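You operate a simulated robot arm through the tools that you are given. There is no shell and no other tool. Be economical: measure what you need, move in short steps, check, and stop when the job is done.

The job below is to be done with a simulated two-armed robot. You get a single attempt, and the scene is never put back.

TASK
Run the paper back, zero the counter, then pull off about 30 cm.
Fine: free the brake first and set it again at the end.

Only the result counts: the job must be done as asked and must still hold three seconds after the hand-in. Knocking over, shifting, dropping, spilling or breaking anything else fails it.

THE ROBOT
Two 7-joint arms with fingered hands on one trunk, on a base that drives. Base frame: it is fixed to the floor where the robot stands at the start and does not move with it; the origin is under the middle of the robot, x ahead of it, y to its left, z up; the surface under the hand at the start is at about z = 860. Lengths are in mm, angles in rad, forces in N, time in s.
The left shoulder is at the start at [75, 125, 1142], the right one opposite. With the tool pointing down near the work surface each hand reaches from about 460 to 820 mm from the robot's upright axis, wherever it stands, measured 20 degrees to its own side. Places, roughly: brake lever [600, 0, 1000]; can dryer switch [-800, -500, 1200]; chest lock bar [-100, 700, 500]; door latch [-500, -200, 800]; length counter [400, -100, 900]; rack lamp switch [-400, 1500, 1200]; red toggle clamp [0, 1500, 1000]; run button [-800, -400, 1000]; tension knob [600, -100, 900]; yellow bar [600, 300, 900]; zero button [400, -100, 900]. Payload 3.6 kg a hand.
The tool frame of a hand sits at the grasp point between the pads (the TCP): z along the fingers, y along the line on which they close. The tips reach 30 mm beyond it. Largest opening 104 mm; the body of the gripper starts 35 mm behind the TCP. The gripper is a hand of 4 fingers: y runs from the thumb to the fingers, the wrist lies at [-15, -104, -178] in the tool frame, and closing takes about 1.5 s.
Orientation is told as [roll, pitch, yaw] about the base's x, y, z axes, in that order, counted from this pose: with the fingers straight down and the wrist toward the robot, the tool's x, y and z point along [0, 1, 0], [1, 0, 0] and [0, 0, -1] of the base frame.

THE INTERFACE
- The arms move only by the tool apply_moves. It takes "left_rows", "right_rows" or both (then of equal length, played together; a hand with none holds still); each is a list of rows, each a list of 7 numbers: the finger opening in m, from 0 to 0.104, then the shift along the base's x, y, z in m, then the turn, a rotation vector about the base's x, y, z in rad. In form: [[grip, tx, ty, tz, wx, wy, wz], ...]. A call has 1 to 12 rows; each row shifts and turns the commanded pose from where the row before left it. A row lasts 0.2 s, in which the tool goes at most 50 mm and 0.15 rad; a call with a longer step from one row to the next is refused whole, and so is a gripper value outside its range. A pose out of reach is approached as far as the arm can. The call stops where the force on the tool passes 40 N (or 10 N more than at its start, if that is more) or the arm is blocked; 0.2 s more then pass. Each finger travels about 72 mm/s and halts on what it meets, pressing with about 32 N; the grip force reading is that of the motor and also rises with nothing between the fingers. The clock runs only during rows and for 0.2 s after the last one: add rows that do not move to give the fingers time. It gives the time, the measured TCP pose, the force on the tool (base axes), the opening and the grip force at its end, in the units of the frame above (readings bear some noise), with the torque about the TCP (base axes, N m) and any sound that the robot's microphone picked up, and new pictures: "pictures" is both (left out), scene, wrist or none (wrist: the cameras of the hands that moved).
- Cameras (640 x 400 px; columns grow to the right, rows downward): "scene" is now at [178.8, -50.4, 1289.9]; the picture's right is [-0.55, -0.83, 0.00], its down [-0.37, 0.24, -0.90] and it looks along [0.75, -0.49, -0.44] (base axes); focal length 214 px, centre (320, 200). "left" rides on the left gripper at [-61, -92, -130] in its tool frame; the picture's right is [-0.81, -0.27, 0.52], its down [0.53, -0.71, 0.46] and it looks along [0.24, 0.64, 0.72] (tool axes); focal length 275 px, centre (320, 200). "right" rides on the right gripper at [61, -92, -130] in its tool frame; the picture's right is [-0.81, 0.28, -0.52], its down [-0.53, -0.71, 0.46] and it looks along [-0.24, 0.64, 0.72] (tool axes); focal length 275 px, centre (320, 200). There is no depth. A picture from a camera that has moved, and an enlarged one, comes with that camera's place and axes in the base frame and with its lens.
- move_column(by): slides the trunk up (or, below 0, down) by that many mm; the arms and the scene camera ride with it, the base frame stays. It gives what a move gives, with no picture.
- base_move(legs): drives the robot by 1 to 6 legs, each [ahead, left, turn to the left] in mm, mm and rad, along the robot's own axes; the way and the turn of a leg run together, so that a leg with both is an arc; at most 1500 mm and 3.142 rad a leg. The arms and the cameras ride along, it lands a little off, and it stops where it bumps. It gives what a move gives, and a new picture of the scene camera.
- grasp_type(shape, hand): the hand has 4 fingers and takes this shape, open, in about a second: jaw (thumb against the fingers, like two jaws); tri (thumb and two fingers); tip (a fingertip pinch); poke (one finger out to press); point (the index stretched); flat (the hand flat); cup (the hand cupped); fist (a fist). The gripper value then closes the fingers along that shape, each until it touches; the sizes above hold for jaw. It gives what a move gives, with no picture.
- turn_head(pan, tilt): turns the head with the scene camera to pan (to the left, within 1.396 rad either way) and tilt (down, from -0.506 to 1.204), counted from straight ahead of the robot. It gives what a move gives, and a new picture of the scene camera.
- close_up(camera, box): a new picture of the part [left, top, right, bottom] of that camera's present view, enlarged. The clock stands still meanwhile.
- hand_in(): hands the job in; it is judged then, once.

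Go step by step. Nothing tells you exact positions but the pictures and the camera data: compare them with the known pose of the tool, close in by small moves and look again before you grip or let go. The budget is 120 turns and 260 pictures, counting those below and the enlarged ones. Unless the task says otherwise, let go and move clear before handing in, and close with one line.

The tools are called after "Request:" as name(argument=value, ...) on one line, values as JSON. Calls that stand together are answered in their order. apply_moves: Moves the arms, as the interface text tells. Its arguments: {"type":"object","properties":{"left_rows":{"type":"array"},"right_rows":{"type":"array"},"pictures":{"type":"string","enum":["both","scene","wrist","none"]}},"required":[]} The other tools are called the same way: move_column (by) slides the trunk up or down; grasp_type (shape, hand) gives the hand a shape; base_move (legs) drives the base; turn_head (pan, tilt) turns the head that bears the scene camera; close_up (camera, box) takes an enlarged picture of a part of a camera's view; hand_in () hands the job in.

At the start:

```text
time: 0.0
left_tool_pos: [516.8, 294.0, 1247.0]
left_ee_rot: [-0.001, 0.002, 0.0]
left_force: [0.2, -0.3, -0.8]
left_wrist_torque: [0.02, 0.04, 0.0]
left_width: 103.6
left_grip_force: 0.0
left_shape: jaw
right_tool_pos: [413.1, -80.8, 1287.9]
right_ee_rot: [0.0, 0.001, 0.0]
right_force: [0.4, -0.4, 0.7]
right_wrist_torque: [-0.01, 0.02, 0.04]
right_width: 103.7
right_grip_force: 0.1
right_shape: jaw
trunk travel left (down, up): [-375.0, 161.0]
robot x, y, heading: [-4.0, -0.3, -0.003]
head pan, tilt: [-0.585, 0.457]
```

scene: 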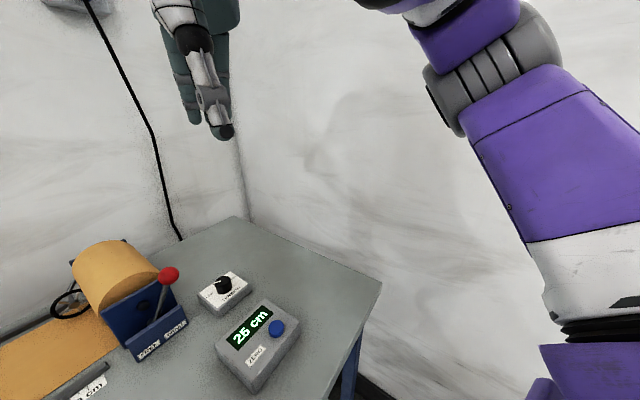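
right: 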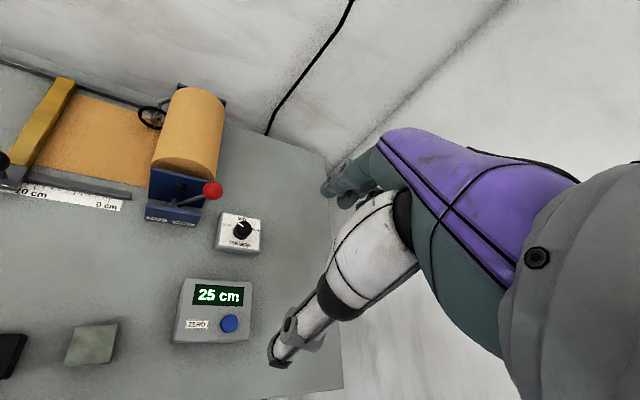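
left: 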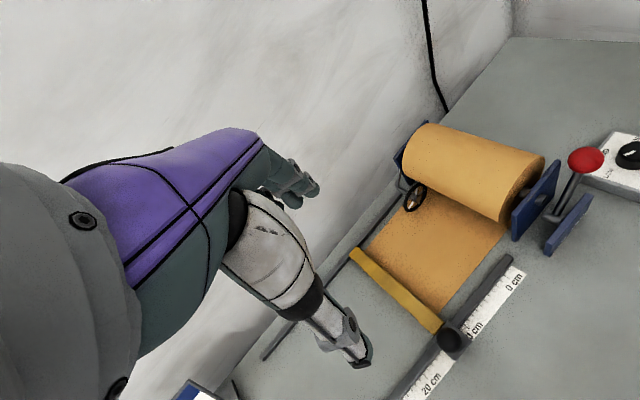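

I see a bench with a paper roll, a brake lever with a red knob, a tension knob, a counter box reading about 25 cm with a blue button, and a yellow bar on a ruled rail. I'll look at them more closely before moving.

Request:
turn_head(pan=0.1, tilt=0.75)

Request:
close_up(camera="right", box=[0, 60, 280, 360])

Request:
close_up(camera="left", box=[320, 100, 640, 400])

```text
time: 1.1
left_tool_pos: [516.7, 296.0, 1247.2]
left_ee_rot: [0.003, 0.0, -0.001]
left_force: [0.4, 0.4, -0.9]
left_wrist_torque: [0.02, -0.02, 0.02]
left_width: 103.5
left_grip_force: 0.0
left_shape: jaw
right_tool_pos: [412.5, -81.1, 1287.9]
right_ee_rot: [0.001, 0.0, 0.004]
right_force: [0.0, 0.7, 0.0]
right_wrist_torque: [0.01, 0.01, -0.02]
right_width: 103.7
right_grip_force: 0.0
right_shape: jaw
trunk travel left (down, up): [-375.0, 161.0]
robot x, y, heading: [1.6, -2.6, 0.002]
head pan, tilt: [0.099, 0.75]
camera scene: at [184.7, 8.3, 1264.2], right [0.1, -1.0, 0.0], down [-0.68, -0.07, -0.73], along [0.73, 0.07, -0.68], focal length 214 px, centre (320, 200)
```

scene: 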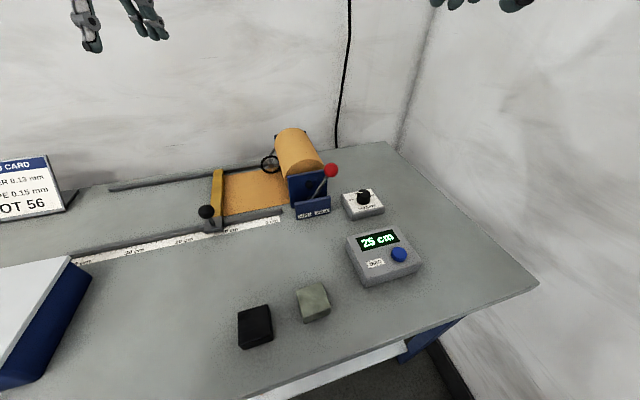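

```text
1.33 times, centred on (140, 210) of right
camera zoom: at [319.8, -19.8, 1418.2], right [0.28, -0.81, 0.52], down [-0.71, -0.53, -0.46], along [0.65, -0.24, -0.72], focal length 367 px, centre (560, 187)
```

zoom: 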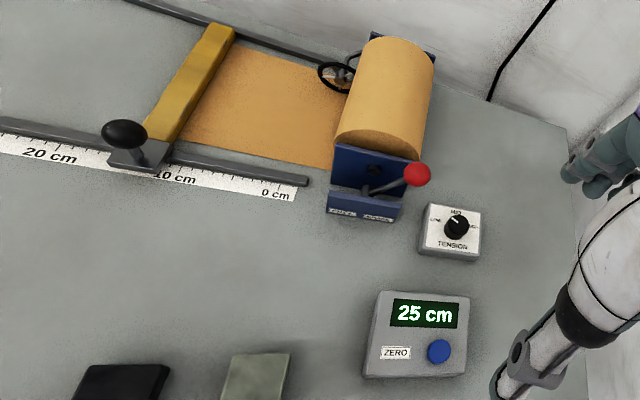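

```text
1.33 times, centred on (480, 250) of left
camera zoom: at [425.6, 232.7, 1378.4], right [-0.27, -0.81, -0.52], down [-0.71, 0.53, -0.46], along [0.64, 0.24, -0.72], focal length 367 px, centre (107, 133)
```

zoom: 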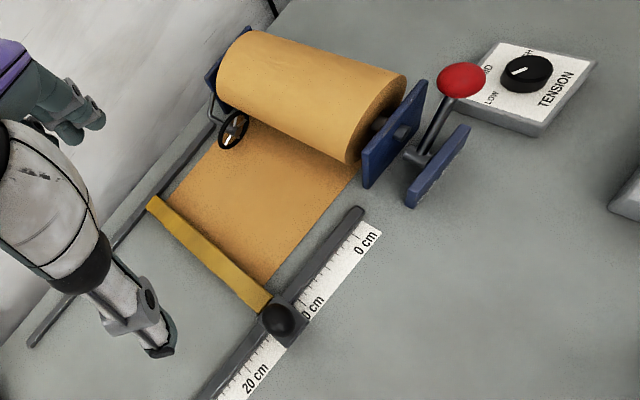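

The bar stands at about 12 cm while the counter shows 25. I'll read the brake labels and the card.

Request:
close_up(camera="scene", box=[260, 120, 420, 220])

Request:
close_up(camera="right", box=[130, 150, 280, 260])

Request:
close_up(camera="scene", box=[0, 140, 240, 290])

Request:
turn_head(pan=0.7, tilt=0.6)

```text
4.00 times, centred on (340, 170) of scene
camera zoom: at [184.7, 8.3, 1264.2], right [0.1, -1.0, 0.0], down [-0.68, -0.07, -0.73], along [0.73, 0.07, -0.68], focal length 858 px, centre (240, 320)
```

zoom: 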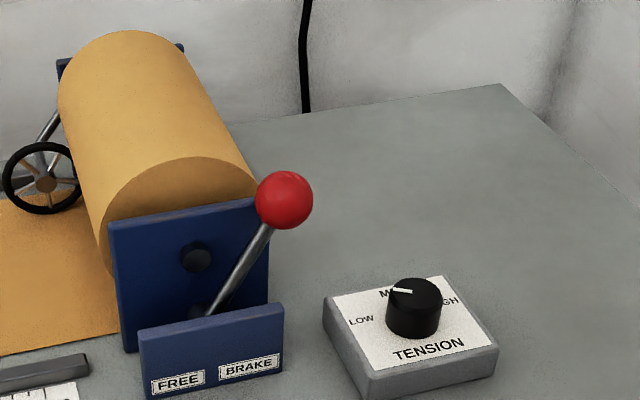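

```text
3.64 times, centred on (205, 205) of right
camera zoom: at [319.8, -19.8, 1418.2], right [0.28, -0.81, 0.52], down [-0.71, -0.53, -0.46], along [0.65, -0.24, -0.72], focal length 1001 px, centre (738, 182)
```

zoom: 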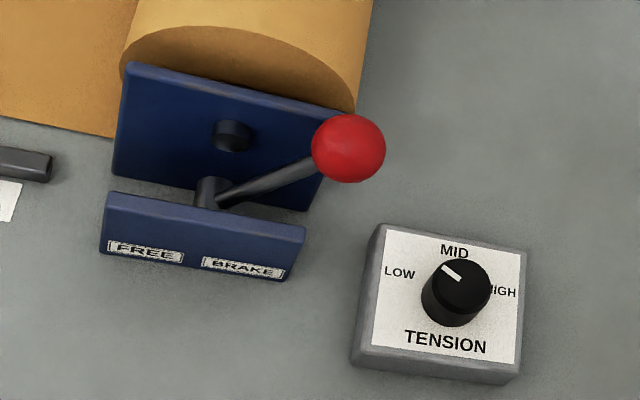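

```text
2.67 times, centred on (120, 215) of scene
camera zoom: at [184.7, 8.3, 1264.2], right [0.1, -1.0, 0.0], down [-0.68, -0.07, -0.73], along [0.73, 0.07, -0.68], focal length 572 px, centre (853, 160)
```

zoom: 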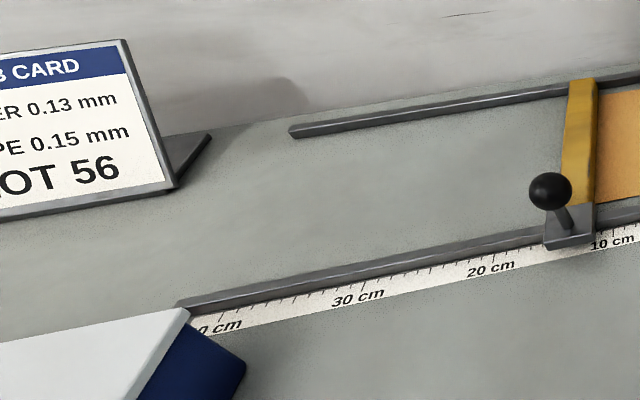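

```text
time: 2.1
left_tool_pos: [515.6, 295.8, 1247.2]
left_ee_rot: [0.001, 0.0, -0.002]
left_force: [0.6, -0.1, 0.2]
left_wrist_torque: [0.02, -0.01, 0.03]
left_width: 103.7
left_grip_force: 0.0
left_shape: jaw
right_tool_pos: [413.6, -80.6, 1289.7]
right_ee_rot: [0.017, 0.0, -0.014]
right_force: [30.5, 36.4, 60.2]
right_wrist_torque: [-1.02, 10.22, -5.69]
right_width: 104.0
right_grip_force: 0.1
right_shape: jaw
trunk travel left (down, up): [-375.0, 161.0]
robot x, y, heading: [-1.6, 2.1, -0.002]
head pan, tilt: [0.7, 0.6]
camera scene: at [184.2, 18.2, 1266.2], right [0.21, -0.98, 0.0], down [-0.65, -0.14, -0.75], along [0.73, 0.16, -0.66], focal length 214 px, centre (320, 200)
```

scene: 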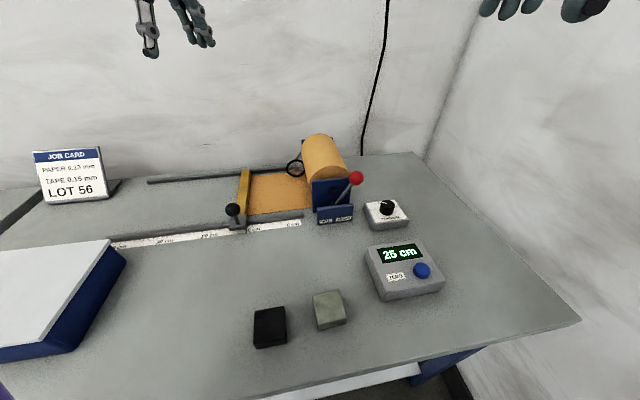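

Turning the head seems to have touched the right arm (a 60 N reading appeared). I'll turn it back and lower the right hand out of the way.

Request:
turn_head(pan=0.1, tilt=0.7)

Request:
apply_moves(right_rows=[[0.104, 0.02, -0.03, -0.02, 0, 0, 0], [0.104, 0.02, -0.03, -0.03, 0, 0, 0], [0.104, 0.02, -0.03, -0.03, 0, 0, 0], [0.104, 0.02, -0.03, -0.03, 0, 0, 0]], pictures="both")

```text
time: 3.1
left_tool_pos: [516.6, 295.9, 1248.4]
left_ee_rot: [-0.001, 0.0, 0.001]
left_force: [0.0, 0.9, -0.2]
left_wrist_torque: [0.0, -0.02, -0.05]
left_width: 103.6
left_grip_force: 0.1
left_shape: jaw
right_tool_pos: [411.2, -81.3, 1287.5]
right_ee_rot: [-0.001, 0.002, -0.002]
right_force: [17.2, -12.8, 18.9]
right_wrist_torque: [2.78, 4.29, 0.22]
right_width: 104.1
right_grip_force: 0.0
right_shape: jaw
trunk travel left (down, up): [-375.0, 161.0]
robot x, y, heading: [-1.3, -0.4, -0.003]
head pan, tilt: [0.099, 0.7]
camera scene: at [185.0, 11.8, 1265.5], right [0.14, -0.99, 0.0], down [-0.66, -0.09, -0.74], along [0.74, 0.1, -0.67], focal length 214 px, centre (320, 200)
```

scene: 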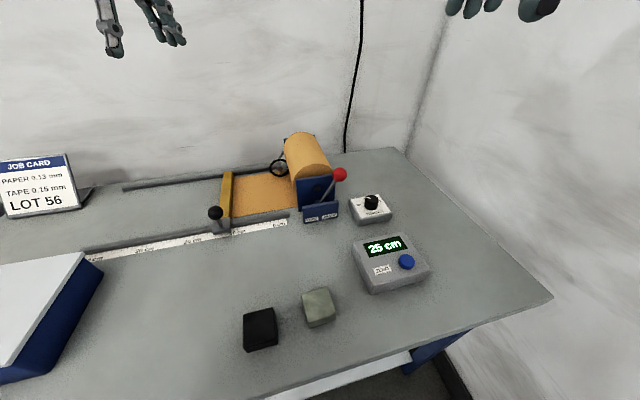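

```text
time: 4.1
left_tool_pos: [516.8, 294.3, 1247.0]
left_ee_rot: [0.0, 0.0, -0.001]
left_force: [0.5, -0.5, -0.2]
left_wrist_torque: [0.0, 0.01, 0.0]
left_width: 103.8
left_grip_force: 0.1
left_shape: jaw
right_tool_pos: [492.8, -203.3, 1178.6]
right_ee_rot: [0.0, 0.0, 0.001]
right_force: [-0.3, 0.8, 0.3]
right_wrist_torque: [0.01, -0.02, -0.02]
right_width: 103.9
right_grip_force: 0.1
right_shape: jaw
trunk travel left (down, up): [-375.0, 161.0]
robot x, y, heading: [-0.5, -0.7, -0.003]
head pan, tilt: [0.099, 0.7]
camera scene: at [187.0, 7.8, 1268.3], right [0.1, -1.0, 0.0], down [-0.64, -0.06, -0.76], along [0.76, 0.08, -0.64], focal length 214 px, centre (320, 200)
camera right: at [400.4, -142.4, 1307.8], right [0.28, -0.81, 0.52], down [-0.71, -0.53, -0.46], along [0.65, -0.24, -0.72], focal length 275 px, centre (320, 200)
```

scene: 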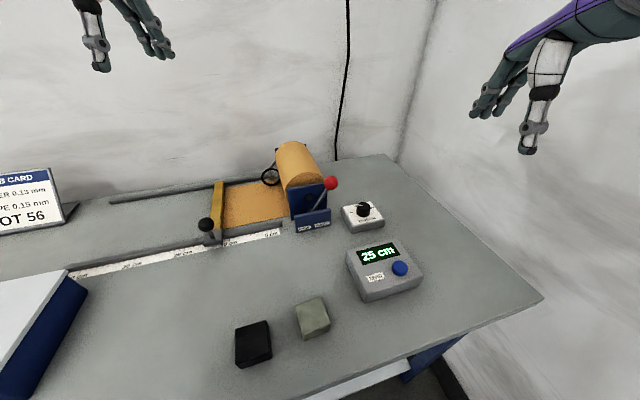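
right: 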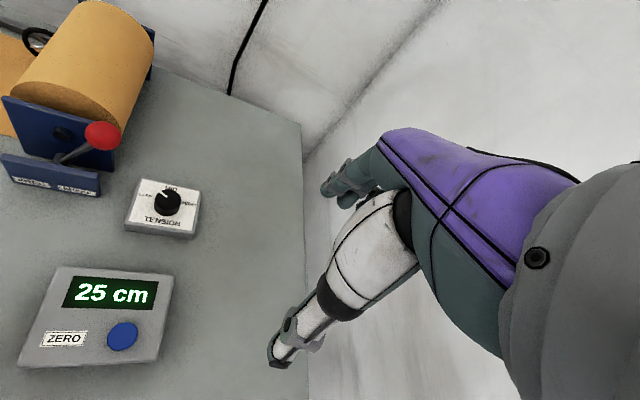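

The red knob works out at about [590, 25, 981], its pivot around y=65, leaning right to BRAKE; FREE is to the left. The bar's knob is around [473, 278, 948]. I'll put the right hand into the poke shape and look at it.

Request:
grasp_type(shape="poke", hand="right")

Request:
apply_moves(right_rows=[[0.0, 0.02, 0.02, -0.03, 0, 0, 0], [0.0, 0.02, 0.03, -0.03, 0, 0, 0], [0.0, 0.02, 0.03, -0.03, 0, 0, 0], [0.0, 0.0, 0.03, 0, 0, 0, 0], [0.0, 0, 0, 0, 0, 0, 0]])

```text
time: 5.0
left_tool_pos: [516.2, 294.9, 1247.8]
left_ee_rot: [-0.001, -0.001, 0.0]
left_force: [-0.2, 0.6, 0.2]
left_wrist_torque: [0.01, 0.02, -0.01]
left_width: 103.7
left_grip_force: 0.0
left_shape: jaw
right_tool_pos: [491.7, -203.7, 1178.0]
right_ee_rot: [0.0, 0.001, 0.001]
right_force: [0.7, 0.4, 0.8]
right_wrist_torque: [0.02, -0.02, 0.0]
right_width: 0.2
right_grip_force: 0.0
right_shape: poke
trunk travel left (down, up): [-375.0, 161.0]
robot x, y, heading: [4.2, 1.3, -0.002]
head pan, tilt: [0.099, 0.7]
```

```text
time: 6.2
left_tool_pos: [515.4, 294.9, 1248.6]
left_ee_rot: [0.0, 0.0, 0.0]
left_force: [-1.4, 0.1, 0.2]
left_wrist_torque: [0.03, 0.0, -0.01]
left_width: 103.8
left_grip_force: 0.1
left_shape: jaw
right_tool_pos: [553.4, -92.1, 1087.8]
right_ee_rot: [0.001, -0.001, 0.0]
right_force: [-0.2, 0.0, 0.2]
right_wrist_torque: [-0.02, 0.01, -0.01]
right_width: 0.0
right_grip_force: 0.0
right_shape: poke
trunk travel left (down, up): [-375.0, 161.0]
robot x, y, heading: [2.0, -3.7, -0.0]
head pan, tilt: [0.099, 0.7]
camera scene: at [186.7, 8.0, 1268.4], right [0.1, -1.0, 0.0], down [-0.64, -0.06, -0.76], along [0.76, 0.08, -0.64], focal length 214 px, centre (320, 200)
camera right: at [461.7, -30.4, 1218.0], right [0.27, -0.81, 0.52], down [-0.71, -0.53, -0.46], along [0.64, -0.24, -0.72], focal length 275 px, centre (320, 200)
```

scene: 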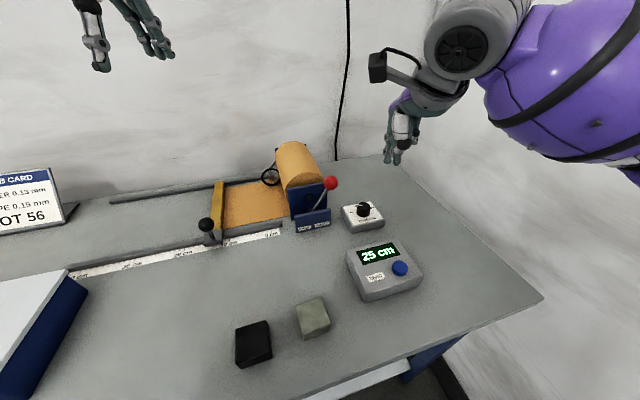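
right: 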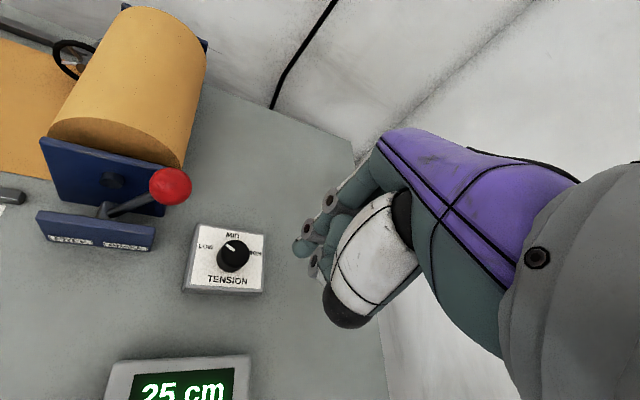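

The fingers appear curled; I'll take a closer look.

Request:
close_up(camera="right", box=[240, 120, 480, 350])

Request:
close_up(camera="scene", box=[340, 60, 480, 180])

```text
1.74 times, centred on (360, 235) of right
camera zoom: at [461.7, -30.4, 1218.0], right [0.27, -0.81, 0.52], down [-0.71, -0.53, -0.46], along [0.64, -0.24, -0.72], focal length 479 px, centre (250, 139)
```

zoom: 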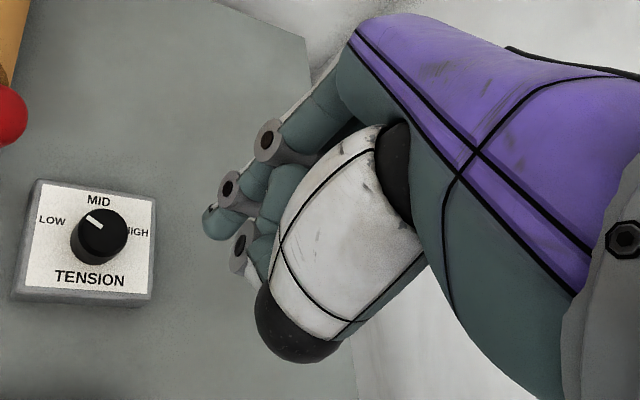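

```text
3.33 times, centred on (410, 120) of scene
camera zoom: at [186.7, 8.0, 1268.4], right [0.1, -1.0, 0.0], down [-0.64, -0.06, -0.76], along [0.76, 0.08, -0.64], focal length 715 px, centre (20, 467)
```

zoom: 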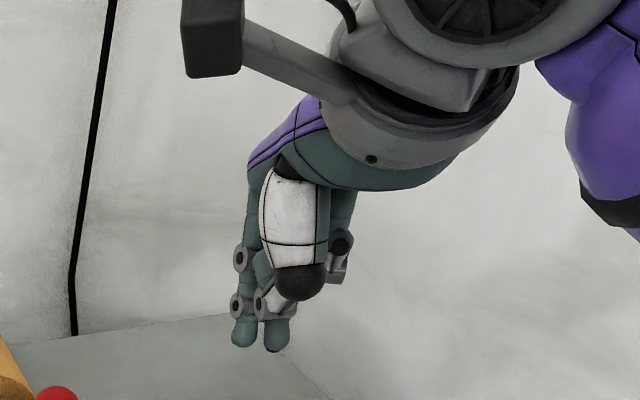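

I'll see what opening the gripper value does in the poke shape.

Request:
apply_moves(right_rows=[[0.104, 0, 0, 0, 0, 0, 0], [0.104, 0, 0, 0, 0, 0, 0], [0.104, 0, 0, 0, 0, 0, 0], [0.104, 0, 0, 0, 0, 0, 0], [0.104, 0, 0, 0, 0, 0, 0], [0.104, 0, 0, 0, 0, 0, 0]])

Request:
close_up(camera="scene", box=[340, 60, 480, 180])

```text
time: 7.6
left_tool_pos: [516.5, 294.4, 1247.4]
left_ee_rot: [0.0, 0.001, -0.001]
left_force: [-0.5, 0.2, 0.5]
left_wrist_torque: [0.0, -0.04, 0.01]
left_width: 103.8
left_grip_force: 0.1
left_shape: jaw
right_tool_pos: [552.7, -91.4, 1087.6]
right_ee_rot: [-0.002, 0.0, -0.001]
right_force: [-0.9, 0.9, 0.6]
right_wrist_torque: [-0.03, 0.0, 0.04]
right_width: 0.1
right_grip_force: 0.0
right_shape: poke
trunk travel left (down, up): [-375.0, 161.0]
robot x, y, heading: [-1.1, 1.8, 0.004]
head pan, tilt: [0.099, 0.7]
camera scene: at [186.7, 8.6, 1268.4], right [0.1, -1.0, 0.0], down [-0.64, -0.06, -0.76], along [0.76, 0.08, -0.64], focal length 214 px, centre (320, 200)
camera right: at [461.6, -30.2, 1218.1], right [0.27, -0.81, 0.52], down [-0.71, -0.53, -0.46], along [0.64, -0.24, -0.72], focal length 275 px, centre (320, 200)
```

scene: 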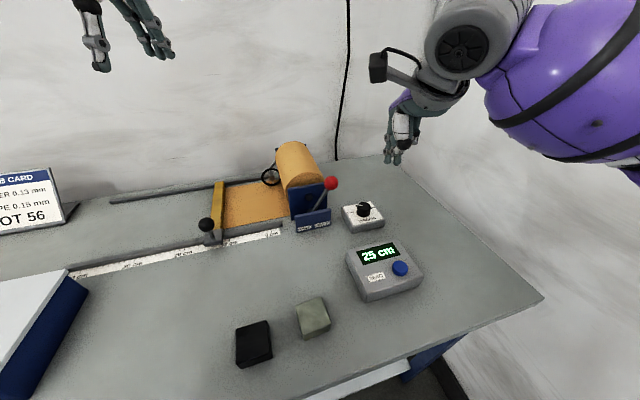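
right: 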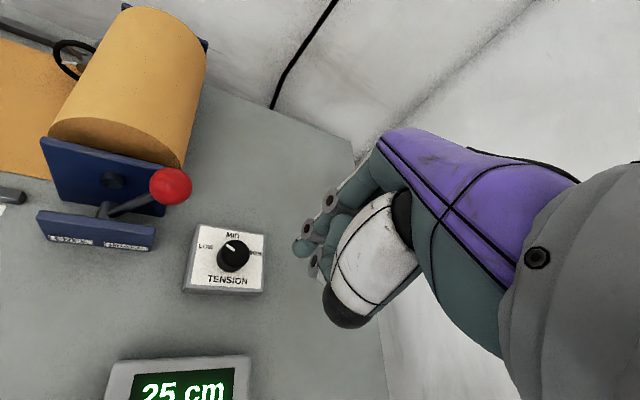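

```text
3.33 times, centred on (410, 120) of scene
camera zoom: at [186.7, 8.6, 1268.4], right [0.1, -1.0, 0.0], down [-0.64, -0.06, -0.76], along [0.76, 0.08, -0.64], focal length 715 px, centre (20, 467)
```

zoom: 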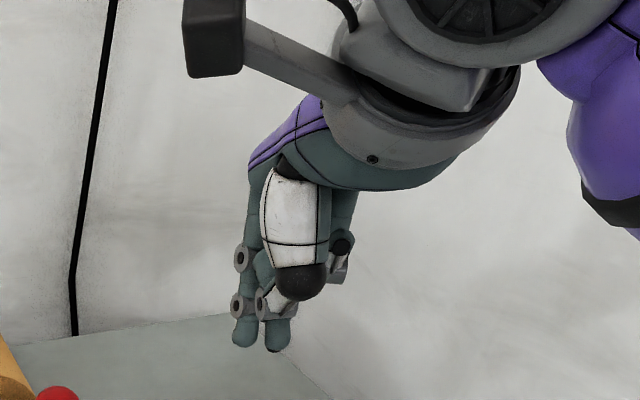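

The poke tips sit roughly 40 mm below the TCP. I'll bring the finger down to the right of the red knob and check before pushing.

Request:
apply_moves(right_rows=[[0, 0.01, 0.015, -0.03, 0, 0, 0], [0, 0.01, 0.015, -0.03, 0, 0, 0], [0, 0.005, 0.012, -0.025, 0, 0, 0], [0, 0, 0, 0, 0, 0, 0]])

Request:
close_up(camera="scene", box=[280, 130, 420, 250])

```text
time: 8.6
left_tool_pos: [516.2, 295.7, 1246.4]
left_ee_rot: [0.0, -0.002, 0.0]
left_force: [0.5, -0.7, 0.1]
left_wrist_torque: [0.0, -0.02, -0.02]
left_width: 103.7
left_grip_force: 0.0
left_shape: jaw
right_tool_pos: [577.4, -48.3, 1002.0]
right_ee_rot: [-0.001, 0.0, 0.001]
right_force: [-0.5, -0.4, 0.6]
right_wrist_torque: [0.03, 0.0, 0.0]
right_width: 0.2
right_grip_force: 0.0
right_shape: poke
trunk travel left (down, up): [-375.0, 161.0]
robot x, y, heading: [-3.0, 0.2, -0.005]
head pan, tilt: [0.099, 0.7]
camera scene: at [186.6, 8.5, 1268.4], right [0.1, -1.0, 0.0], down [-0.64, -0.06, -0.77], along [0.76, 0.08, -0.64], focal length 214 px, centre (320, 200)
camera right: at [485.1, 13.5, 1131.9], right [0.27, -0.81, 0.52], down [-0.71, -0.53, -0.46], along [0.65, -0.24, -0.72], focal length 275 px, centre (320, 200)
```

scene: 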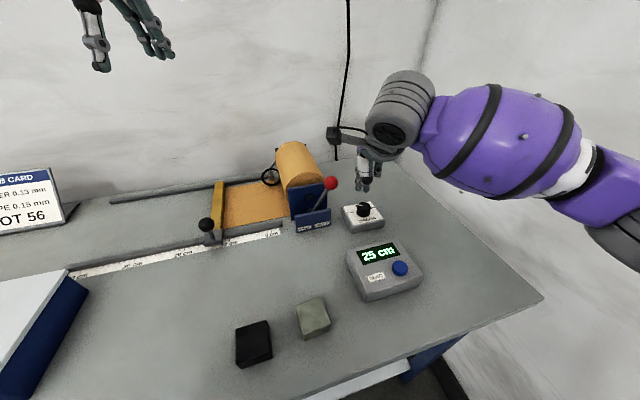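
right: 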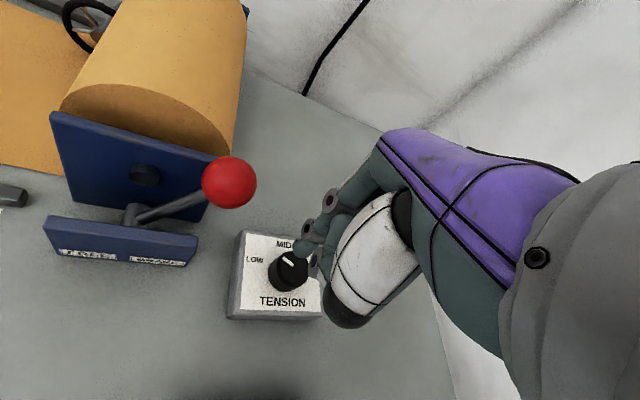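

```text
3.33 times, centred on (350, 190) of scene
camera zoom: at [186.6, 8.5, 1268.4], right [0.1, -1.0, 0.0], down [-0.64, -0.06, -0.77], along [0.76, 0.08, -0.64], focal length 715 px, centre (220, 233)
```

zoom: 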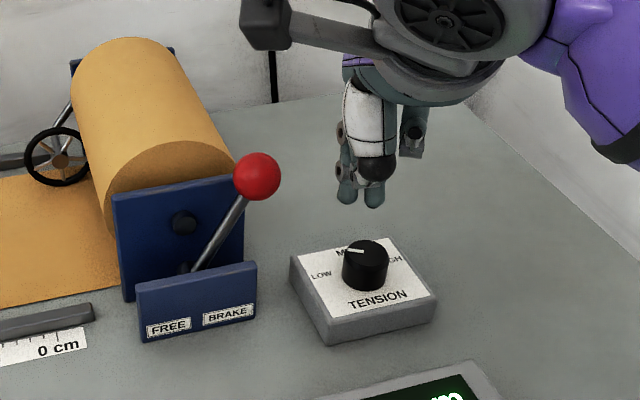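

The tip is at knob height with about 40 mm to go. Now pushing left toward FREE.

Request:
apply_moves(right_rows=[[0, 0, 0.015, 0, 0, 0, 0], [0, 0, 0.015, 0, 0, 0, 0], [0, 0, 0.01, 0, 0, 0, 0], [0, 0, 0.01, 0.0, 0, 0, 0], [0, 0, 0.01, 0.0, 0, 0, 0], [0, 0, 0.01, 0, 0, 0, 0], [0, 0, 0.01, 0, 0, 0, 0]])

Request:
close_up(camera="scene", box=[280, 130, 420, 250])

```text
time: 10.2
left_tool_pos: [516.6, 296.1, 1247.9]
left_ee_rot: [-0.001, 0.0, 0.0]
left_force: [1.0, 1.0, 0.2]
left_wrist_torque: [-0.03, -0.01, 0.0]
left_width: 103.6
left_grip_force: 0.0
left_shape: jaw
right_tool_pos: [577.4, 30.7, 1002.1]
right_ee_rot: [0.001, 0.0, -0.001]
right_force: [0.7, 0.4, 0.3]
right_wrist_torque: [0.0, 0.03, -0.02]
right_width: 0.1
right_grip_force: 0.1
right_shape: poke
trunk travel left (down, up): [-375.0, 161.0]
robot x, y, heading: [-1.7, -0.7, 0.001]
head pan, tilt: [0.099, 0.7]
camera scene: at [186.8, 9.0, 1268.3], right [0.1, -0.99, 0.0], down [-0.64, -0.06, -0.76], along [0.76, 0.08, -0.64], focal length 214 px, centre (320, 200)
camera right: at [486.0, 92.9, 1132.3], right [0.28, -0.81, 0.52], down [-0.71, -0.53, -0.45], along [0.64, -0.24, -0.72], focal length 275 px, centre (320, 200)
```

scene: 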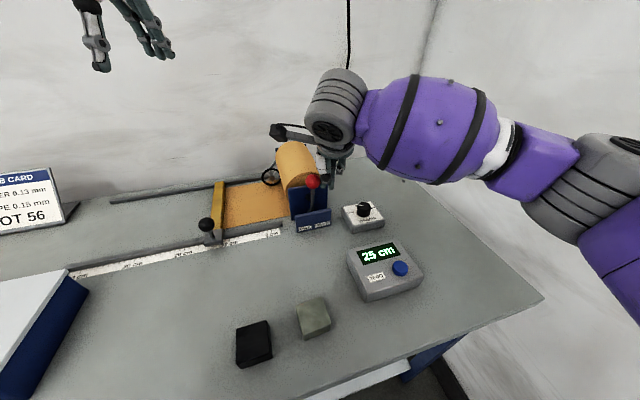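
right: 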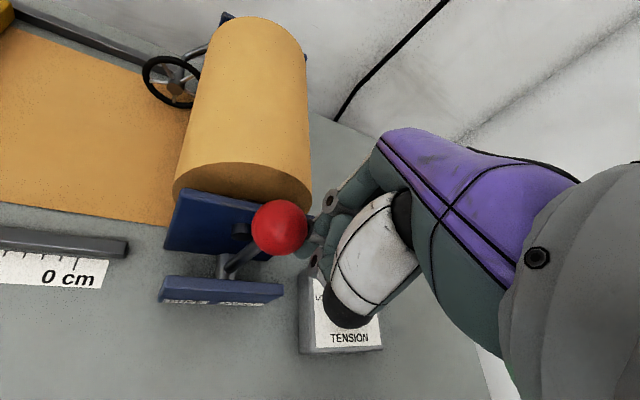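

```text
3.33 times, centred on (350, 190) of scene
camera zoom: at [186.8, 9.0, 1268.3], right [0.1, -0.99, 0.0], down [-0.64, -0.06, -0.76], along [0.76, 0.08, -0.64], focal length 715 px, centre (220, 233)
```

zoom: 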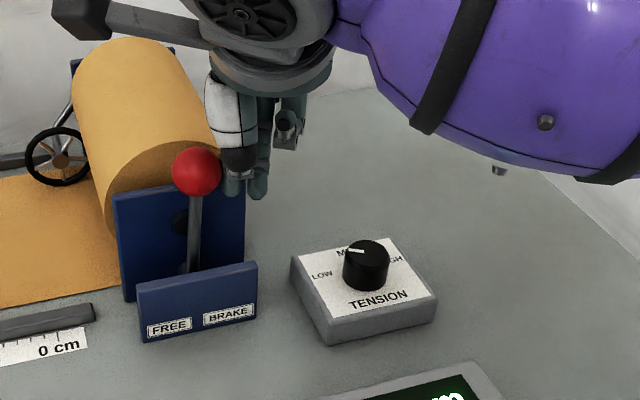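

The lever is following with little force. I'll keep pushing left, edging slightly toward the robot to keep clear of the roll.

Request:
apply_moves(right_rows=[[0, -0.005, 0.006, 0, 0, 0, 0], [0, 0, 0.01, 0, 0, 0, 0], [0, 0, 0.01, 0, 0, 0, 0], [0, 0, 0.01, 0, 0, 0, 0], [0, 0, 0.008, 0, 0, 0, 0]])

Request:
close_up(camera="scene", box=[240, 130, 380, 250])

```text
time: 11.4
left_tool_pos: [515.6, 295.9, 1246.5]
left_ee_rot: [-0.002, 0.0, 0.001]
left_force: [0.1, 0.2, -0.4]
left_wrist_torque: [-0.05, 0.03, 0.0]
left_width: 103.8
left_grip_force: 0.1
left_shape: jaw
right_tool_pos: [571.6, 73.9, 1002.0]
right_ee_rot: [0.0, -0.001, 0.001]
right_force: [0.0, -0.3, -0.2]
right_wrist_torque: [-0.01, -0.02, 0.02]
right_width: 0.0
right_grip_force: 0.0
right_shape: poke
trunk travel left (down, up): [-375.0, 161.0]
robot x, y, heading: [2.2, 2.7, 0.001]
head pan, tilt: [0.099, 0.7]
camera scene: at [186.7, 8.8, 1268.4], right [0.1, -1.0, 0.0], down [-0.64, -0.06, -0.76], along [0.76, 0.08, -0.64], focal length 214 px, centre (320, 200)
camera right: at [479.5, 135.6, 1132.7], right [0.28, -0.81, 0.52], down [-0.71, -0.53, -0.46], along [0.64, -0.24, -0.72], focal length 275 px, centre (320, 200)
```

scene: 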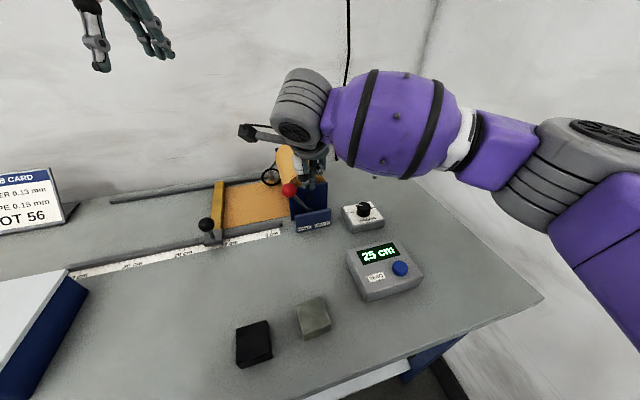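
right: 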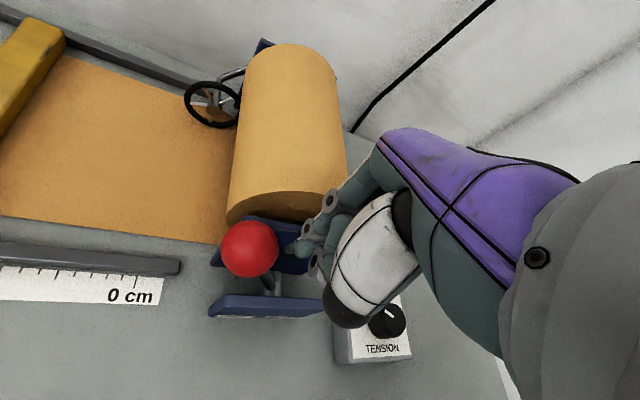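

```text
3.33 times, centred on (310, 190) of scene
camera zoom: at [186.7, 8.8, 1268.4], right [0.1, -1.0, 0.0], down [-0.64, -0.06, -0.76], along [0.76, 0.08, -0.64], focal length 715 px, centre (353, 233)
```

zoom: 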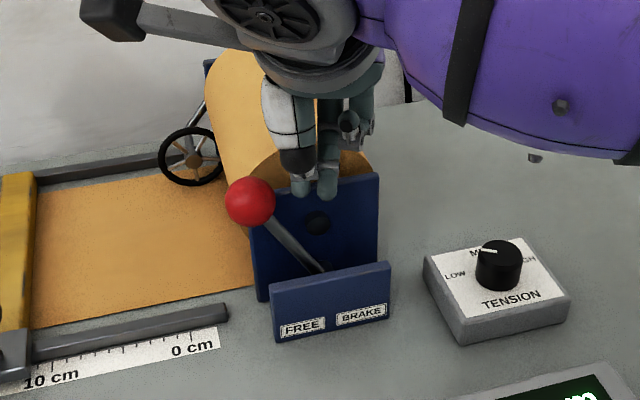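

The lever has snapped over to FREE. I'll lift the right hand clear to its side, and bring the left hand above the bar's black knob.

Request:
apply_moves(right_rows=[[0, -0.01, -0.02, 0.03, 0, 0, 0], [0, -0.01, -0.03, 0.03, 0, 0, 0], [0, -0.01, -0.04, 0.02, 0, 0, 0], [0, -0.02, -0.04, 0, 0, 0, 0], [0, -0.02, -0.04, 0, 0, 0, 0], [0, -0.02, -0.02, 0, 0, 0, 0], [0, -0.02, -0.02, 0, 0, 0, 0]], left_rows=[[0.104, -0.006, -0.001, -0.03, 0, 0, 0], [0.104, -0.006, -0.001, -0.03, 0, 0, 0], [0.104, -0.006, -0.001, -0.03, 0, 0, 0], [0.104, -0.006, -0.001, -0.03, 0, 0, 0], [0.104, -0.006, -0.001, -0.03, 0, 0, 0], [0.104, -0.006, -0.001, -0.02, 0, 0, 0], [0.104, -0.006, -0.001, -0.01, 0, 0, 0]])

```text
time: 13.0
left_tool_pos: [473.6, 287.2, 1067.2]
left_ee_rot: [-0.001, -0.001, -0.001]
left_force: [-0.6, 0.5, -0.3]
left_wrist_torque: [0.01, 0.0, 0.03]
left_width: 103.6
left_grip_force: 0.2
left_shape: jaw
right_tool_pos: [466.5, -136.9, 1082.5]
right_ee_rot: [0.003, 0.0, 0.0]
right_force: [0.3, -0.4, 0.0]
right_wrist_torque: [0.02, 0.04, -0.01]
right_width: 0.0
right_grip_force: 0.0
right_shape: poke
trunk travel left (down, up): [-375.0, 161.0]
robot x, y, heading: [0.2, 2.3, 0.004]
head pan, tilt: [0.099, 0.7]
camera scene: at [186.2, 7.9, 1268.5], right [0.1, -1.0, 0.0], down [-0.64, -0.06, -0.77], along [0.76, 0.08, -0.64], focal length 214 px, centre (320, 200)
camera right: at [373.6, -75.1, 1212.8], right [0.27, -0.81, 0.52], down [-0.71, -0.53, -0.46], along [0.65, -0.24, -0.72], focal length 275 px, centre (320, 200)
camera left: at [383.1, 225.8, 1197.6], right [-0.27, -0.81, -0.52], down [-0.71, 0.53, -0.46], along [0.65, 0.24, -0.72], focal length 275 px, centre (320, 200)
```

scene: 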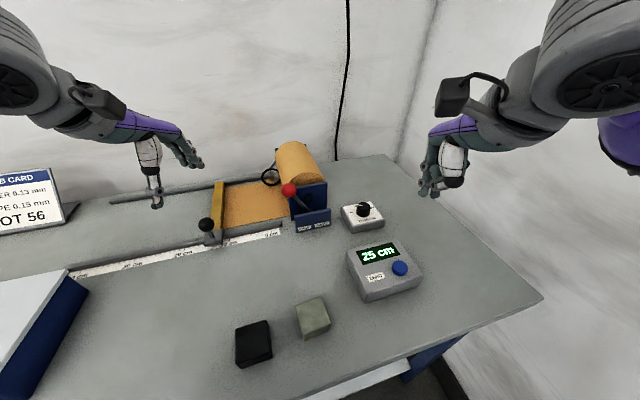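
right: 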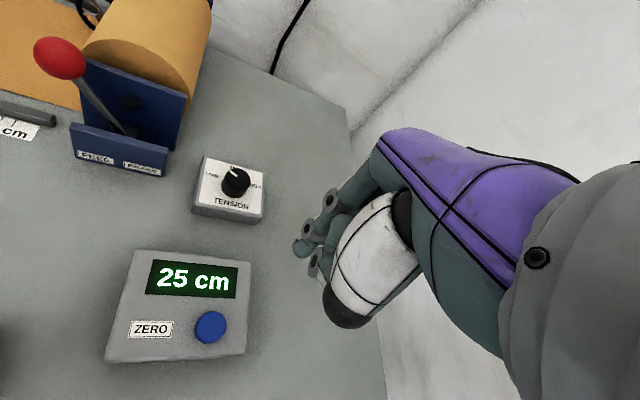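
left: 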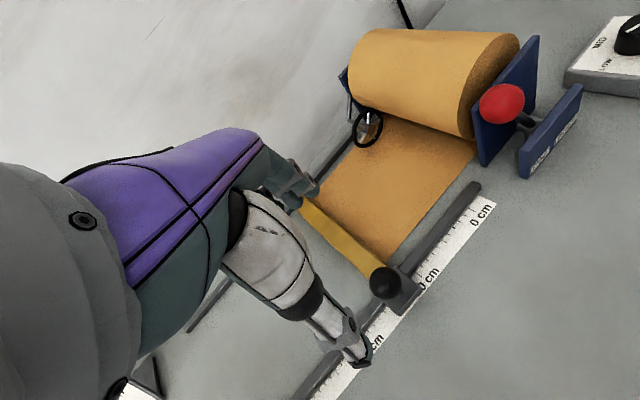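

Combined views put the bar knob at about [478, 282, 940]. I'll lower the left hand part way, open, and check.

Request:
apply_moves(left_rows=[[0.104, 0.004, -0.004, -0.03, 0, 0, 0], [0.104, 0, 0, -0.03, 0, 0, 0], [0.104, 0, 0, -0.02, 0, 0, 0], [0.104, 0, 0, 0, 0, 0, 0]])

Request:
close_up(camera="scene", box=[120, 130, 280, 260])

```text
time: 14.0
left_tool_pos: [478.0, 282.8, 986.7]
left_ee_rot: [0.0, 0.001, 0.001]
left_force: [-0.5, 0.1, -0.4]
left_wrist_torque: [-0.02, 0.01, 0.02]
left_width: 103.6
left_grip_force: 0.0
left_shape: jaw
right_tool_pos: [465.8, -136.4, 1083.7]
right_ee_rot: [0.001, 0.001, 0.001]
right_force: [0.4, 0.6, 0.9]
right_wrist_torque: [0.01, -0.01, 0.02]
right_width: 0.0
right_grip_force: 0.0
right_shape: poke
trunk travel left (down, up): [-375.0, 161.0]
robot x, y, heading: [1.2, 1.9, 0.003]
head pan, tilt: [0.099, 0.7]
camera scene: at [186.6, 8.6, 1268.4], right [0.1, -1.0, 0.0], down [-0.64, -0.06, -0.77], along [0.76, 0.08, -0.64], focal length 214 px, centre (320, 200)
camera left: at [386.5, 220.4, 1117.5], right [-0.27, -0.81, -0.52], down [-0.71, 0.53, -0.46], along [0.64, 0.24, -0.72], focal length 275 px, centre (320, 200)
```

scene: 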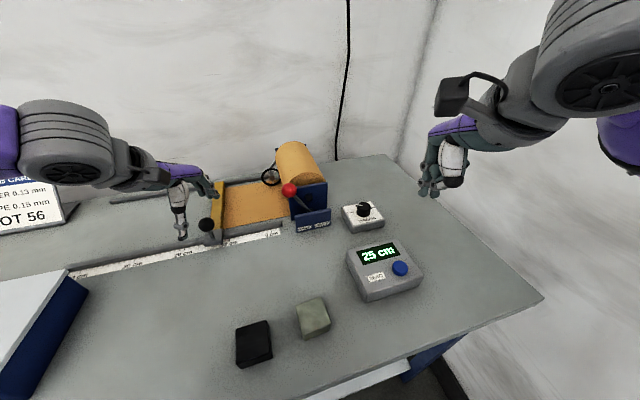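
left: 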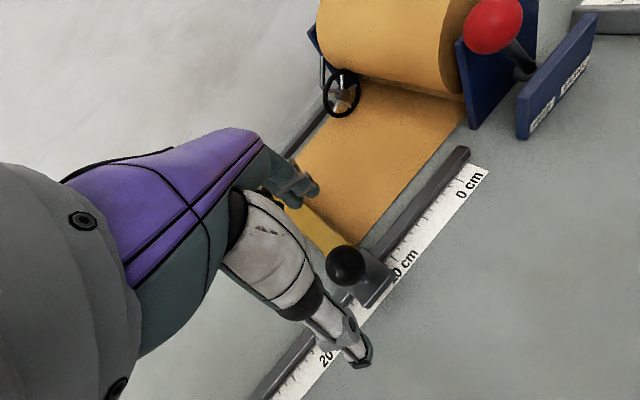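

```text
3.08 times, centred on (200, 195) of scene
camera zoom: at [186.6, 8.6, 1268.4], right [0.1, -1.0, 0.0], down [-0.64, -0.06, -0.77], along [0.76, 0.08, -0.64], focal length 660 px, centre (689, 215)
```

zoom: 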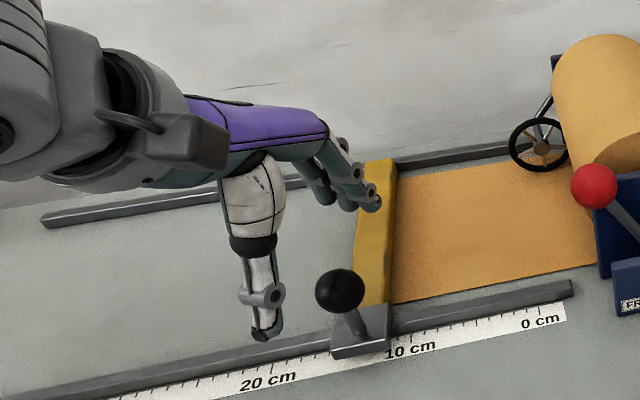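

The knob sits at about [478, 277, 938], just under the hand. I'll go down around it and close.

Request:
apply_moves(left_rows=[[0.104, 0, -0.007, -0.02, 0, 0, 0], [0.104, 0, 0, -0.02, 0, 0, 0], [0.104, 0, 0, -0.002, 0, 0, 0], [0.05, 0, 0, 0, 0, 0, 0], [0.02, 0, 0, 0, 0, 0, 0], [0.0, 0, 0, 0, 0, 0, 0], [0.0, 0, 0, 0, 0, 0, 0], [0.0, 0, 0, 0, 0, 0, 0], [0.0, 0, 0, 0, 0, 0, 0]])

Request:
close_up(camera="scene", box=[120, 130, 280, 260])

```text
time: 16.0
left_tool_pos: [478.7, 277.5, 944.8]
left_ee_rot: [0.001, 0.001, 0.0]
left_force: [-2.0, -2.4, -6.7]
left_wrist_torque: [-0.06, 0.07, -0.07]
left_width: 20.6
left_grip_force: 31.5
left_shape: jaw
right_tool_pos: [465.6, -134.4, 1083.0]
right_ee_rot: [-0.001, 0.001, 0.0]
right_force: [0.0, -1.1, 0.7]
right_wrist_torque: [0.02, 0.0, 0.03]
right_width: 0.4
right_grip_force: 0.1
right_shape: poke
trunk travel left (down, up): [-375.0, 161.0]
robot x, y, heading: [-2.1, 3.6, -0.002]
head pan, tilt: [0.099, 0.7]
camera scene: at [186.9, 8.6, 1268.3], right [0.1, -1.0, 0.0], down [-0.64, -0.06, -0.76], along [0.76, 0.08, -0.64], focal length 214 px, centre (320, 200)
camera left: at [388.3, 214.1, 1076.5], right [-0.28, -0.81, -0.52], down [-0.71, 0.53, -0.45], along [0.64, 0.24, -0.73], focal length 275 px, centre (320, 200)
```

scene: 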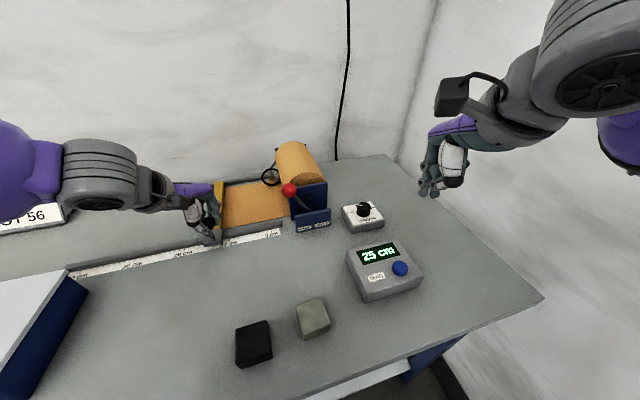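
left: 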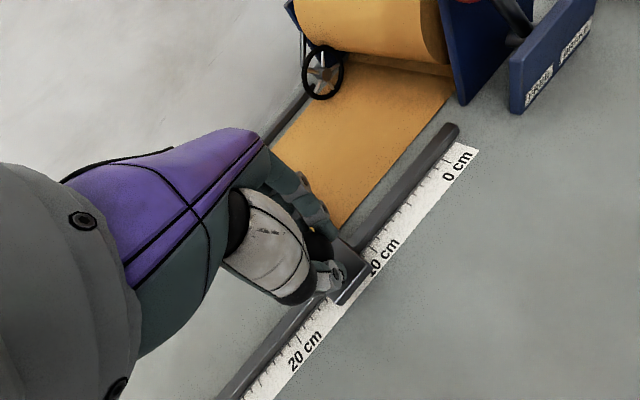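

```text
3.08 times, centred on (200, 195) of scene
camera zoom: at [186.9, 8.6, 1268.3], right [0.1, -1.0, 0.0], down [-0.64, -0.06, -0.76], along [0.76, 0.08, -0.64], focal length 660 px, centre (689, 215)
```

zoom: 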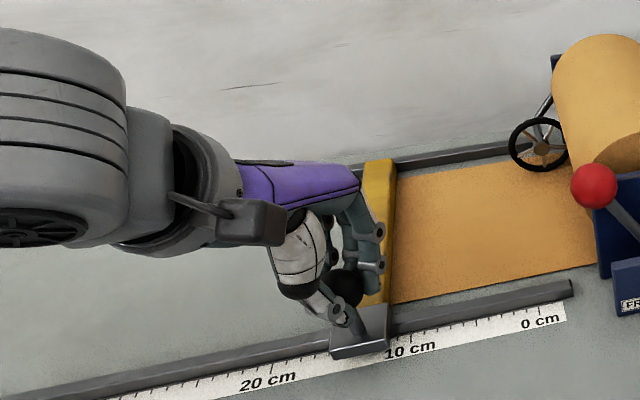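

Grip is on the knob. I'll slide the bar right a little and check that the counter responds.

Request:
apply_moves(left_rows=[[0.0, 0, -0.01, 0, 0, 0, 0], [0.0, 0, -0.015, 0, 0, 0, 0], [0.0, 0, -0.015, 0, 0, 0, 0]], pictures="scene")

Request:
close_up(camera="scene", box=[180, 140, 440, 300])

```text
time: 16.8
left_tool_pos: [485.2, 240.9, 946.5]
left_ee_rot: [0.002, -0.003, 0.004]
left_force: [22.9, 11.6, -7.6]
left_wrist_torque: [0.2, -0.42, 0.08]
left_width: 19.4
left_grip_force: 31.1
left_shape: jaw
right_tool_pos: [470.9, -133.9, 1081.2]
right_ee_rot: [-0.003, 0.003, 0.0]
right_force: [-0.4, 0.3, 0.2]
right_wrist_torque: [0.01, 0.02, -0.02]
right_width: 0.0
right_grip_force: 0.1
right_shape: poke
trunk travel left (down, up): [-375.0, 161.0]
robot x, y, heading: [2.2, 0.8, -0.002]
head pan, tilt: [0.099, 0.7]
camera scene: at [191.0, 10.3, 1267.8], right [0.1, -1.0, 0.0], down [-0.64, -0.06, -0.76], along [0.76, 0.08, -0.65], focal length 214 px, centre (320, 200)
```

scene: 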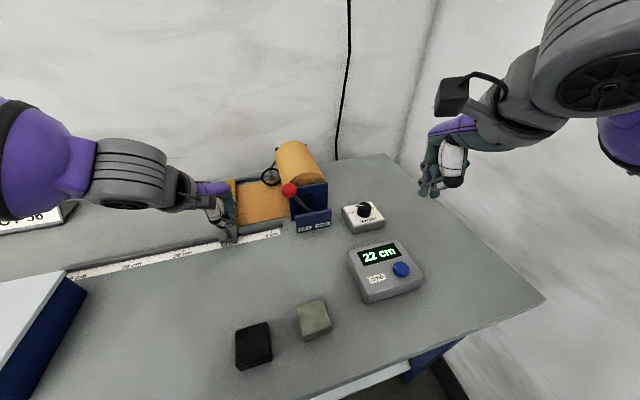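

```text
2.46 times, centred on (310, 220) of scene
camera zoom: at [191.0, 10.3, 1267.8], right [0.1, -1.0, 0.0], down [-0.64, -0.06, -0.76], along [0.76, 0.08, -0.65], focal length 528 px, centre (345, 151)
```

zoom: 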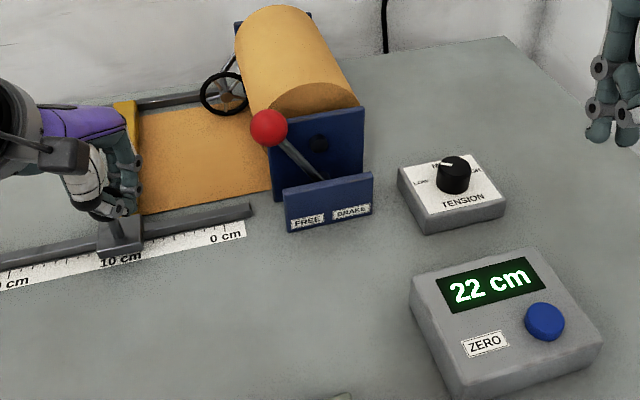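

The counter dropped to 22, so running back works, and the side force shows the rail is yawed roughly 18°. I'll follow the rail direction (+x, −y).

Request:
apply_moves(left_rows=[[0.0, 0.008, -0.004, 0, 0, 0, 0], [0.0, 0.005, -0.014, 0, 0, 0, 0], [0.0, 0.005, -0.014, 0, 0, 0, 0]], pictures="none")

Request:
close_up(camera="scene", box=[180, 140, 440, 300])

```text
time: 17.6
left_tool_pos: [498.7, 205.4, 944.8]
left_ee_rot: [0.0, -0.004, 0.001]
left_force: [21.6, 9.0, 10.0]
left_wrist_torque: [0.33, -0.66, 0.03]
left_width: 20.0
left_grip_force: 32.2
left_shape: jaw
right_tool_pos: [467.3, -135.7, 1081.6]
right_ee_rot: [-0.001, 0.001, 0.0]
right_force: [-0.3, -0.1, 0.2]
right_wrist_torque: [0.01, 0.01, 0.0]
right_width: 0.0
right_grip_force: 0.1
right_shape: poke
trunk travel left (down, up): [-375.0, 161.0]
robot x, y, heading: [2.8, -3.8, 0.003]
head pan, tilt: [0.099, 0.7]
```

```text
2.46 times, centred on (310, 220) of scene
camera zoom: at [188.8, 9.3, 1268.2], right [0.1, -1.0, 0.0], down [-0.64, -0.06, -0.76], along [0.76, 0.08, -0.65], focal length 528 px, centre (345, 151)
```

zoom: 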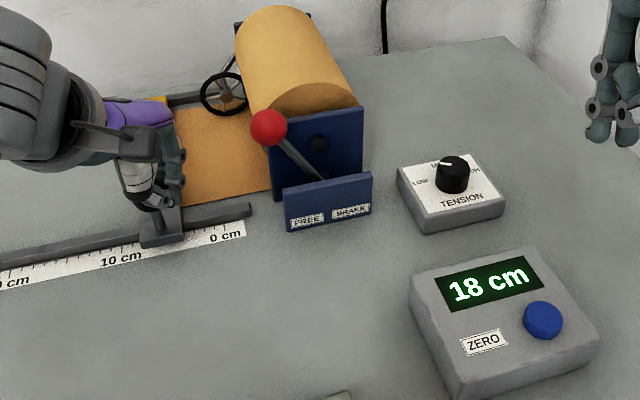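

18 cm now. Continuing along the rail with a bit more x.

Request:
apply_moves(left_rows=[[0.0, 0.008, -0.006, 0, 0, 0, 0], [0.0, 0.005, -0.013, 0, 0, 0, 0], [0.0, 0.005, -0.013, 0, 0, 0, 0]], pictures="none")

Request:
close_up(camera="scene", box=[180, 140, 440, 300])

```text
time: 18.4
left_tool_pos: [514.2, 172.9, 945.6]
left_ee_rot: [-0.001, 0.001, 0.001]
left_force: [7.4, 4.1, 8.2]
left_wrist_torque: [0.12, -0.32, 0.04]
left_width: 20.0
left_grip_force: 31.8
left_shape: jaw
right_tool_pos: [466.5, -135.2, 1081.8]
right_ee_rot: [0.0, 0.0, -0.001]
right_force: [-1.0, 0.8, -0.5]
right_wrist_torque: [-0.02, 0.01, 0.0]
right_width: 0.1
right_grip_force: 0.1
right_shape: poke
trunk travel left (down, up): [-375.0, 161.0]
robot x, y, heading: [0.3, -0.0, 0.006]
head pan, tilt: [0.099, 0.7]
```

```text
2.46 times, centred on (310, 220) of scene
camera zoom: at [187.1, 8.6, 1268.3], right [0.1, -1.0, 0.0], down [-0.64, -0.06, -0.76], along [0.76, 0.08, -0.64], focal length 528 px, centre (345, 151)
```

zoom: 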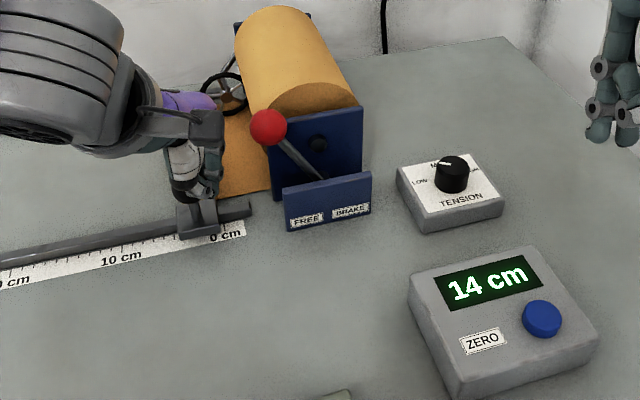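

About 1 cm left to the end. Small steps until it stops.

Request:
apply_moves(left_rows=[[0.0, 0.003, -0.006, 0, 0, 0, 0], [0.0, 0.002, -0.006, 0, 0, 0, 0], [0.0, 0.002, -0.006, 0, 0, 0, 0], [0.0, 0.002, -0.006, 0, 0, 0, 0]], pictures="none")

Request:
close_up(camera="scene", box=[180, 140, 440, 300])

```text
time: 19.4
left_tool_pos: [523.4, 153.0, 945.7]
left_ee_rot: [-0.001, -0.001, 0.005]
left_force: [7.2, 8.8, 5.2]
left_wrist_torque: [0.25, -0.28, 0.07]
left_width: 19.8
left_grip_force: 32.6
left_shape: jaw
right_tool_pos: [466.7, -134.7, 1082.9]
right_ee_rot: [-0.003, 0.001, -0.001]
right_force: [-0.2, 0.2, 0.2]
right_wrist_torque: [0.02, 0.0, 0.01]
right_width: 0.0
right_grip_force: 0.1
right_shape: poke
trunk travel left (down, up): [-375.0, 161.0]
robot x, y, heading: [0.7, -1.3, -0.002]
head pan, tilt: [0.099, 0.7]
```

```text
2.46 times, centred on (310, 220) of scene
camera zoom: at [187.0, 9.9, 1268.3], right [0.1, -0.99, 0.0], down [-0.64, -0.06, -0.76], along [0.76, 0.08, -0.64], focal length 528 px, centre (345, 151)
```

zoom: 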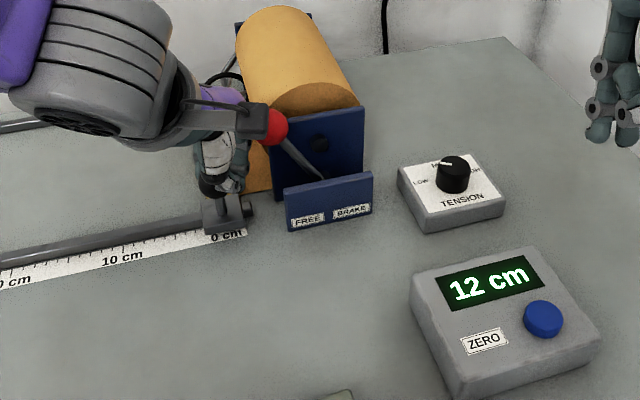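

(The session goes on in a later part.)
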